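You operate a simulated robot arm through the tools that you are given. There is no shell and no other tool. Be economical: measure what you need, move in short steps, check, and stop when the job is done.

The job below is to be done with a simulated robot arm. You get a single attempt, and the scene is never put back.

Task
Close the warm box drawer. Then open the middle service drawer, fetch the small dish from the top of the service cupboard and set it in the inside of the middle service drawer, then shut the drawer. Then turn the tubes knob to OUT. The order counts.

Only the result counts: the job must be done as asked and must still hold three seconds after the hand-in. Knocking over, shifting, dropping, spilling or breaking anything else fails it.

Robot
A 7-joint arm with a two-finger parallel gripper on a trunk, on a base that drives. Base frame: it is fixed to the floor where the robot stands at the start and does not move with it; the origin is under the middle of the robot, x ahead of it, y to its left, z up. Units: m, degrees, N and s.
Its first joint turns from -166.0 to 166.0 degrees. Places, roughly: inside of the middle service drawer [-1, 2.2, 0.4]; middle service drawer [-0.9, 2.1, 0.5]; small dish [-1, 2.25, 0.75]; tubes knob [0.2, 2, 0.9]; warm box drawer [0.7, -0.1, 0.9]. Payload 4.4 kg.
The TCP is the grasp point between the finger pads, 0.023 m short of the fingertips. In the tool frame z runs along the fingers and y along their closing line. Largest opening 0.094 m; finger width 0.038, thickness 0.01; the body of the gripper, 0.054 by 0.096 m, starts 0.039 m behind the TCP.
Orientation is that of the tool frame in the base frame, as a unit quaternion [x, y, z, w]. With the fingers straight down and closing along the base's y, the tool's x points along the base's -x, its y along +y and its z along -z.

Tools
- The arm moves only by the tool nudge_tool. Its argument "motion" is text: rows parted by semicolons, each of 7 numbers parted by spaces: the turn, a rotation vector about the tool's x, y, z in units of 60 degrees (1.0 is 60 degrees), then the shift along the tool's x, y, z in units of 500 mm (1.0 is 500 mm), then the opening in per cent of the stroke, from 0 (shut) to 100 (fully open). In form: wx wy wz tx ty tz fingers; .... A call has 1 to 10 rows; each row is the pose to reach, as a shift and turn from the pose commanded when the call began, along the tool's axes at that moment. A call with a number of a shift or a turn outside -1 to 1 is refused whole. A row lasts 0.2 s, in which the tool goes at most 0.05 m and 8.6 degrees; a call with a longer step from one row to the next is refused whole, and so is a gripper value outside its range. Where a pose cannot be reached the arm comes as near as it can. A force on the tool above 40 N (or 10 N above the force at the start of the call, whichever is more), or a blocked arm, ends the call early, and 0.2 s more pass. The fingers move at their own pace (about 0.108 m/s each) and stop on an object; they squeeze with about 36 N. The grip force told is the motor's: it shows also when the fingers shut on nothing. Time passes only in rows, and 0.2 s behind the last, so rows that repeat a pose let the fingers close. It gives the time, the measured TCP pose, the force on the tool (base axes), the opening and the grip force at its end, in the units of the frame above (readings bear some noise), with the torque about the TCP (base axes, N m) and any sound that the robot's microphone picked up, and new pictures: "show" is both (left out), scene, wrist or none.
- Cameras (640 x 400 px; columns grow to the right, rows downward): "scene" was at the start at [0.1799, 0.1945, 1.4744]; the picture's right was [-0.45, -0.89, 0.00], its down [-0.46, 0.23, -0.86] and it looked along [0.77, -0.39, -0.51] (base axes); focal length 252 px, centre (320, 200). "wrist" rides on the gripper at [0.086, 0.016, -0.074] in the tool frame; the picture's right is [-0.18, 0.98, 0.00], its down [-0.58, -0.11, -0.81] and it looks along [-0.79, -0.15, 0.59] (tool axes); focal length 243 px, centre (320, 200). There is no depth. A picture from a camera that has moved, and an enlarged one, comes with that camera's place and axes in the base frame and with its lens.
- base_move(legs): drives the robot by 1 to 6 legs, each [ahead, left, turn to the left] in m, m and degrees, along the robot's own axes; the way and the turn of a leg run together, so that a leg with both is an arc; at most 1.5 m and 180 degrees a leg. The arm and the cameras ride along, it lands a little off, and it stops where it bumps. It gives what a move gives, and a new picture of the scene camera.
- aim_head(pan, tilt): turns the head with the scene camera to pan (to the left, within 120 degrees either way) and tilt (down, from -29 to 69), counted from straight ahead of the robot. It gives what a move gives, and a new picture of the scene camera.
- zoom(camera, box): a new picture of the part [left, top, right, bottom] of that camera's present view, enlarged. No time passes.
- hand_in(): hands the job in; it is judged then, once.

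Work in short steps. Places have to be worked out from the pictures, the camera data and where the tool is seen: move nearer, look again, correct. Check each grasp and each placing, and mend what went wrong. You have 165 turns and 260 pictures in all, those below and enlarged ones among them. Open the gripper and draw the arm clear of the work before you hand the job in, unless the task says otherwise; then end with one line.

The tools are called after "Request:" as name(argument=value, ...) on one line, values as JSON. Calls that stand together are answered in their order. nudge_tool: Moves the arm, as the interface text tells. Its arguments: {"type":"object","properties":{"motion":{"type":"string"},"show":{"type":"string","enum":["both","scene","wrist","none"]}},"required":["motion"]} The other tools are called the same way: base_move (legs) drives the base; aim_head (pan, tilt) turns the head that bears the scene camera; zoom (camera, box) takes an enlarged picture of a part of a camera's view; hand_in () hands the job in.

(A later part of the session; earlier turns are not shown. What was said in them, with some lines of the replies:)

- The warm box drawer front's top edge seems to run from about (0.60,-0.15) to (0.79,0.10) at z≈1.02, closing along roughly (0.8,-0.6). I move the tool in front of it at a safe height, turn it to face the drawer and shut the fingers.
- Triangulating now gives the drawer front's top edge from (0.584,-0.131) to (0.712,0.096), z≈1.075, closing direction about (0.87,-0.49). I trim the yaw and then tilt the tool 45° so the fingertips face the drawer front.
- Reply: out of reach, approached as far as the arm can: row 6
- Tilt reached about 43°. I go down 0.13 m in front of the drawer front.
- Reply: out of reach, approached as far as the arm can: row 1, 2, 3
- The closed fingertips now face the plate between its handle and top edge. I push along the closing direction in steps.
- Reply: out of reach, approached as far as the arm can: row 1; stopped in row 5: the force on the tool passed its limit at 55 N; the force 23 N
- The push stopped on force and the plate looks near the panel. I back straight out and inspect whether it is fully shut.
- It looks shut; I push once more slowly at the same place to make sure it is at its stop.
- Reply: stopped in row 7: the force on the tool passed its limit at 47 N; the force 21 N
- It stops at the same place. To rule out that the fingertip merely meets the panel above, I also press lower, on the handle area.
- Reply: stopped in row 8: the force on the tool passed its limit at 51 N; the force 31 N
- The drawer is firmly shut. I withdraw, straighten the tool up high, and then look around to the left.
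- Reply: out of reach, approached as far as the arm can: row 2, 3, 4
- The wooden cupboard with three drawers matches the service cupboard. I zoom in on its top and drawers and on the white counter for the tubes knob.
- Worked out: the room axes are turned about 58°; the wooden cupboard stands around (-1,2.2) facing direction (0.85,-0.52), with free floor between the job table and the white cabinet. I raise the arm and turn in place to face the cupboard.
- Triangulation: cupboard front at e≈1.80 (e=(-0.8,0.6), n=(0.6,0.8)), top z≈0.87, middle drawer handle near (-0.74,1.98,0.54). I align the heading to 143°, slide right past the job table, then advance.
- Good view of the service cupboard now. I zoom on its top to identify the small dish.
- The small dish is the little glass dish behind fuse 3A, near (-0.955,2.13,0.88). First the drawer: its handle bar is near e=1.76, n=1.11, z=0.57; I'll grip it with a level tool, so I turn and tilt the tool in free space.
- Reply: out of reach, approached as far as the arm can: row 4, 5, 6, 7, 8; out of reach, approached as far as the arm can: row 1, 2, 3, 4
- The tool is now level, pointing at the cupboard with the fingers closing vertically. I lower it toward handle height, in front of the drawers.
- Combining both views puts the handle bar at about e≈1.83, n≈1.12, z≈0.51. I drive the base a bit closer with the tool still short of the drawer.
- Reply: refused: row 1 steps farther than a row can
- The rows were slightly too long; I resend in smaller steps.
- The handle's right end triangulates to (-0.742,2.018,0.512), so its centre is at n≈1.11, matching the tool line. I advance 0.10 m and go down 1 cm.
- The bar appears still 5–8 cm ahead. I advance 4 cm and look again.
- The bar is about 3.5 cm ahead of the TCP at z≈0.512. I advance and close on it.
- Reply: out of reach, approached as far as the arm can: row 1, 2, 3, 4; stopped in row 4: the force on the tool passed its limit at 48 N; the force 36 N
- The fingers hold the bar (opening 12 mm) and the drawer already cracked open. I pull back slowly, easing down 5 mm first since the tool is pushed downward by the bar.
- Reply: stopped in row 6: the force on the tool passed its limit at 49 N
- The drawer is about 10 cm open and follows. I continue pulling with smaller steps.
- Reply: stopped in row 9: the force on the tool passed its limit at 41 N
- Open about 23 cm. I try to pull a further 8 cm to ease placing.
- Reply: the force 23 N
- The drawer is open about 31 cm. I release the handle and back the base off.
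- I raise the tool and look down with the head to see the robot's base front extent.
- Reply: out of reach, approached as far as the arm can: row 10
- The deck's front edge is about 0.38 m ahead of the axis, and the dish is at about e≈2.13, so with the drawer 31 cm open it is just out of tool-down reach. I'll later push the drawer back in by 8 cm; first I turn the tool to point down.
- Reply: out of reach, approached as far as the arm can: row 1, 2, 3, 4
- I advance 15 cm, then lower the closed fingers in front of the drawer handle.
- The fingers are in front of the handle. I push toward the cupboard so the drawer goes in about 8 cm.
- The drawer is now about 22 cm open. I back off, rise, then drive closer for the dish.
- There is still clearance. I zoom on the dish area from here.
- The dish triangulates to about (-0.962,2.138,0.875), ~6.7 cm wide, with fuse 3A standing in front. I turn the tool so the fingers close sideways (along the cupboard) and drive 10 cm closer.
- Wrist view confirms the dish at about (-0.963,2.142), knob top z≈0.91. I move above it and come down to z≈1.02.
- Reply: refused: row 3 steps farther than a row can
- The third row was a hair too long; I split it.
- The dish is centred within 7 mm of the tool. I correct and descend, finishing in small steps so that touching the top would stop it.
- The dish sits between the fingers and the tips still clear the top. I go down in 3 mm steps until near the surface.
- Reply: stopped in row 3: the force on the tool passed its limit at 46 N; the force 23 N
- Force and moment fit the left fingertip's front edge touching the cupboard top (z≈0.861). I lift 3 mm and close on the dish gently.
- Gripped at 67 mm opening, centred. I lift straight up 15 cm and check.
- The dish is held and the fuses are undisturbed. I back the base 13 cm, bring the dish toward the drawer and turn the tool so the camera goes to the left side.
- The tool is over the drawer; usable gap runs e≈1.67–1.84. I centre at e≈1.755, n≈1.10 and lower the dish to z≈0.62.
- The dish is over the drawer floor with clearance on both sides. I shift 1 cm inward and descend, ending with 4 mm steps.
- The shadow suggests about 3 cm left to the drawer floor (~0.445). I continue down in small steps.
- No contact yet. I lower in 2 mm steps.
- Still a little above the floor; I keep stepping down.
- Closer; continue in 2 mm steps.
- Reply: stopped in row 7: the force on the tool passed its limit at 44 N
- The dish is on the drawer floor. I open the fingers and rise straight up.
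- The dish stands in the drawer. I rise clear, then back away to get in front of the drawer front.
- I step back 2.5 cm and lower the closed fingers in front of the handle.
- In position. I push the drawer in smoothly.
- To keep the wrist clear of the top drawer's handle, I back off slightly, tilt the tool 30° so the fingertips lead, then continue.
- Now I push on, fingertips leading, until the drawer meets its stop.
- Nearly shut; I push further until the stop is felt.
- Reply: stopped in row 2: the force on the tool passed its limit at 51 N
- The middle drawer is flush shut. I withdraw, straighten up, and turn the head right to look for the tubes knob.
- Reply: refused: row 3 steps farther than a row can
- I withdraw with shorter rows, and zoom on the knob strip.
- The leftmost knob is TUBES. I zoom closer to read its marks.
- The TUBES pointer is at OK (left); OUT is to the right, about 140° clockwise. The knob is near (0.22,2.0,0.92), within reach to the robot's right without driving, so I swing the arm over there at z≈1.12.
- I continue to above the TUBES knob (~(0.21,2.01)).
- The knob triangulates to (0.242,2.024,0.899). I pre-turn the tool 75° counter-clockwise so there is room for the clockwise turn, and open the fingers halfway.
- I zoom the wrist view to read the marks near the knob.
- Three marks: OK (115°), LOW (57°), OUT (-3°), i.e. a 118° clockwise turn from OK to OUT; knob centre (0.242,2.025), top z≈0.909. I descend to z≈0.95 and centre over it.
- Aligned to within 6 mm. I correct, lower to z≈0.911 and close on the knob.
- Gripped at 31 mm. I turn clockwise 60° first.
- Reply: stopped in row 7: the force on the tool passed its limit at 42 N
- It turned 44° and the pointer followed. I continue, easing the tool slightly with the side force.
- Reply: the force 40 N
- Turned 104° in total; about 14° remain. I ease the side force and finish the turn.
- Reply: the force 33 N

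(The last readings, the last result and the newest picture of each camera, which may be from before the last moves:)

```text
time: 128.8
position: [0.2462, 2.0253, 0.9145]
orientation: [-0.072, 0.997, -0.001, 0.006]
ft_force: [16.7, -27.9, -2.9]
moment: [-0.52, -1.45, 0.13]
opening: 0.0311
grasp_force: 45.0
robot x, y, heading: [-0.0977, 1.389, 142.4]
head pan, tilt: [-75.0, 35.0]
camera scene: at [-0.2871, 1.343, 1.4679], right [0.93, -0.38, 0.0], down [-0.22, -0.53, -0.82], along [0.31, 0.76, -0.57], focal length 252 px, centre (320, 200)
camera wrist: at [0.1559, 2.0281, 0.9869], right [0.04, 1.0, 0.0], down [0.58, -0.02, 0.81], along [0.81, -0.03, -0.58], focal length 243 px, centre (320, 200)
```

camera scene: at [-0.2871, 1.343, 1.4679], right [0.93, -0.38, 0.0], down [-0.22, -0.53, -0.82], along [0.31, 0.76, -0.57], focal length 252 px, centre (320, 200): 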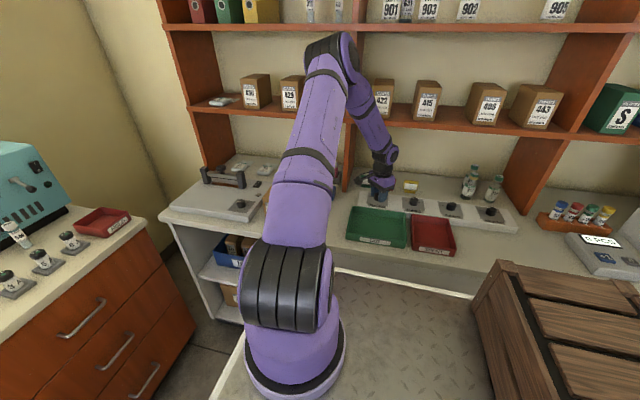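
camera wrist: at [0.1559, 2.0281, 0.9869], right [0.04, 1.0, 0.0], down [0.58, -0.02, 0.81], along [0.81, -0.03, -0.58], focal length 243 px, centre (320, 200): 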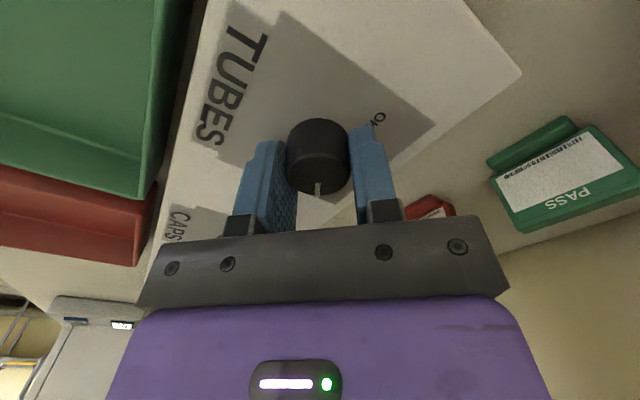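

Turned ~120°, so the pointer should be on OUT. I open the fingers, rise and check.

Request:
nudge_tool(motion="0 0 0 0 -0.004 0 0; 0 0 0 0 -0.004 0 50; 0 0 0 0 -0.004 0 50; 0 0 0 0 -0.004 -0.04 50; 0 0 0 0 -0.004 -0.1 50; 0 0 0 0 -0.004 -0.18 50")

Request:
zoom(camera="wrist", box=[220, 0, 420, 125])

Request:
zoom(camera="scene", box=[345, 170, 445, 230])

```text
time: 130.2
position: [0.2443, 2.0264, 1.0047]
orientation: [-0.072, 0.997, 0.0, 0.006]
ft_force: [-0.1, 0.8, -0.3]
moment: [-0.03, -0.02, -0.02]
opening: 0.0468
grasp_force: 0.0
robot x, y, heading: [-0.097, 1.3899, 142.8]
head pan, tilt: [-75.0, 35.0]
camera scene: at [-0.2874, 1.3443, 1.4679], right [0.93, -0.38, 0.0], down [-0.22, -0.53, -0.82], along [0.31, 0.76, -0.57], focal length 252 px, centre (320, 200)
camera wrist: at [0.1542, 2.0286, 1.0772], right [0.04, 1.0, 0.0], down [0.58, -0.02, 0.81], along [0.81, -0.03, -0.58], focal length 243 px, centre (320, 200)
```

scene: 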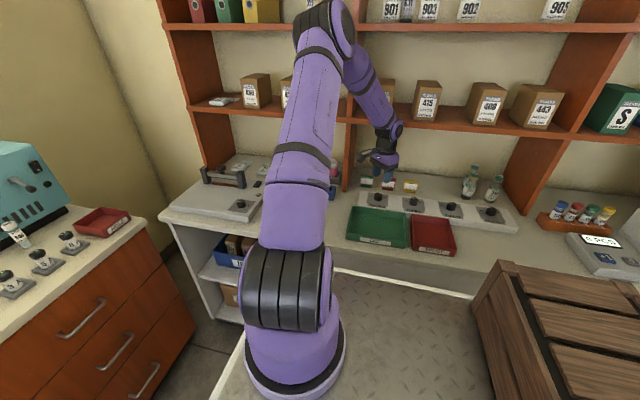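
wrist: 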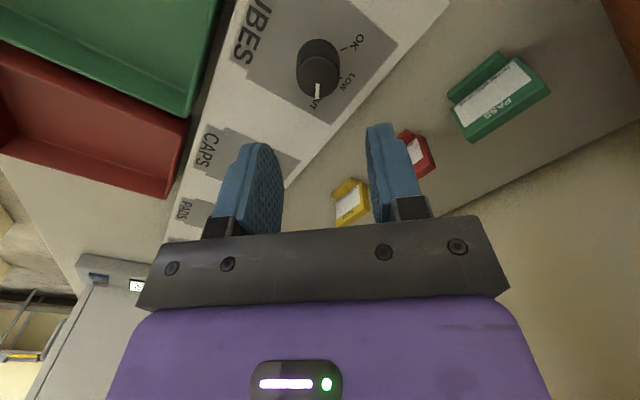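

```text
3.20 times, centred on (320, 62) of wrist
camera zoom: at [0.1542, 2.0286, 1.0772], right [0.04, 1.0, 0.0], down [0.58, -0.02, 0.81], along [0.81, -0.03, -0.58], focal length 776 px, centre (320, 640)
```

zoom: 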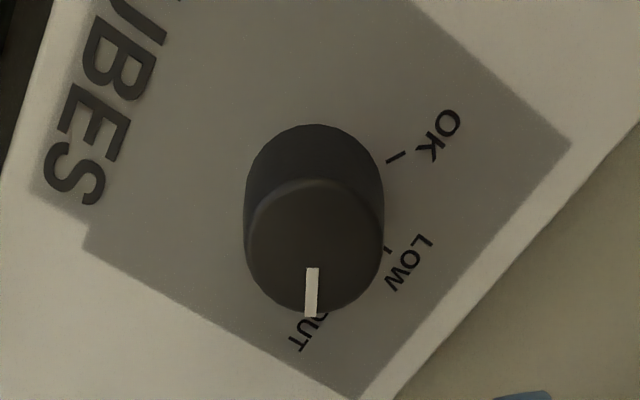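

```text
6.40 times, centred on (395, 200) of scene
camera zoom: at [-0.2874, 1.3443, 1.4679], right [0.93, -0.38, 0.0], down [-0.22, -0.53, -0.82], along [0.31, 0.76, -0.57], focal length 1610 px, centre (-160, 200)
```

zoom: 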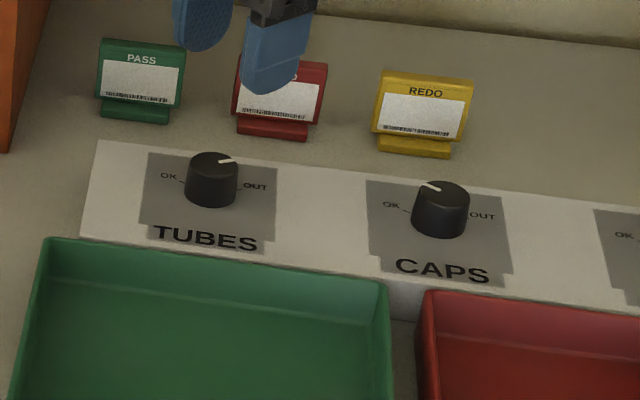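

The pointer is on OUT (mirror image of the CAPS knob on OK). I draw the arm clear toward the robot and upward, and check the cupboard once more.

Request:
nudge_tool(motion="0 0 0 0.06 -0.06 0 50; 0 0 0 0.12 -0.12 -0.02 50; 0 0 0 0.17 -0.17 -0.06 50; 0 0 0 0.21 -0.21 -0.12 50; 0 0 0 0.24 -0.24 -0.2 50; 0 0 0 0.24 -0.24 -0.28 50", show="none")

Request:
aim_head(pan=-25, tilt=38)

```text
time: 131.6
position: [0.1406, 1.8879, 1.143]
orientation: [-0.072, 0.997, -0.001, 0.006]
ft_force: [0.3, 0.5, -0.4]
moment: [-0.02, 0.03, -0.01]
opening: 0.047
grasp_force: 0.1
robot x, y, heading: [-0.1001, 1.3874, 142.8]
head pan, tilt: [-75.0, 35.0]
```

```text
time: 132.8
position: [0.1405, 1.8894, 1.1428]
orientation: [-0.073, 0.997, -0.001, 0.007]
ft_force: [-0.1, 0.1, -0.4]
moment: [0.0, -0.01, 0.03]
opening: 0.0466
grasp_force: 0.0
robot x, y, heading: [-0.0969, 1.388, 142.5]
head pan, tilt: [-25.0, 38.0]
camera scene: at [-0.3612, 1.3388, 1.4633], right [0.89, 0.46, 0.0], down [0.29, -0.55, -0.79], along [-0.37, 0.7, -0.62], focal length 252 px, centre (320, 200)
```

scene: 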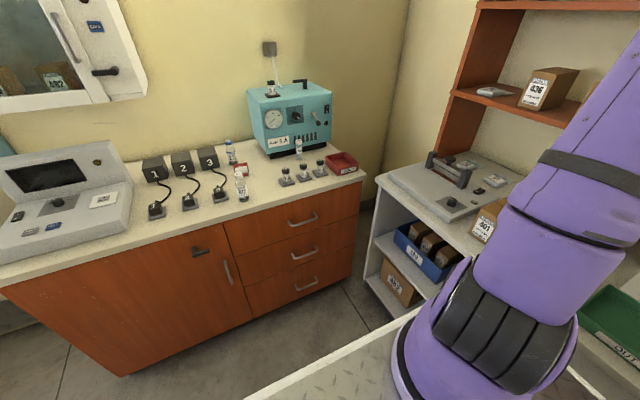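

All service drawers are flush, everything on the cupboard stands upright, the arm is clear and the knob is on OUT. I hand the job in.

Request:
hand_in()

```text
The job is handed in.
```

I closed the warm box drawer, put the small dish in the middle service drawer and shut it, then turned the tubes knob to OUT, and handed the job in. In the last pictures, nothing else was knocked over or moved.
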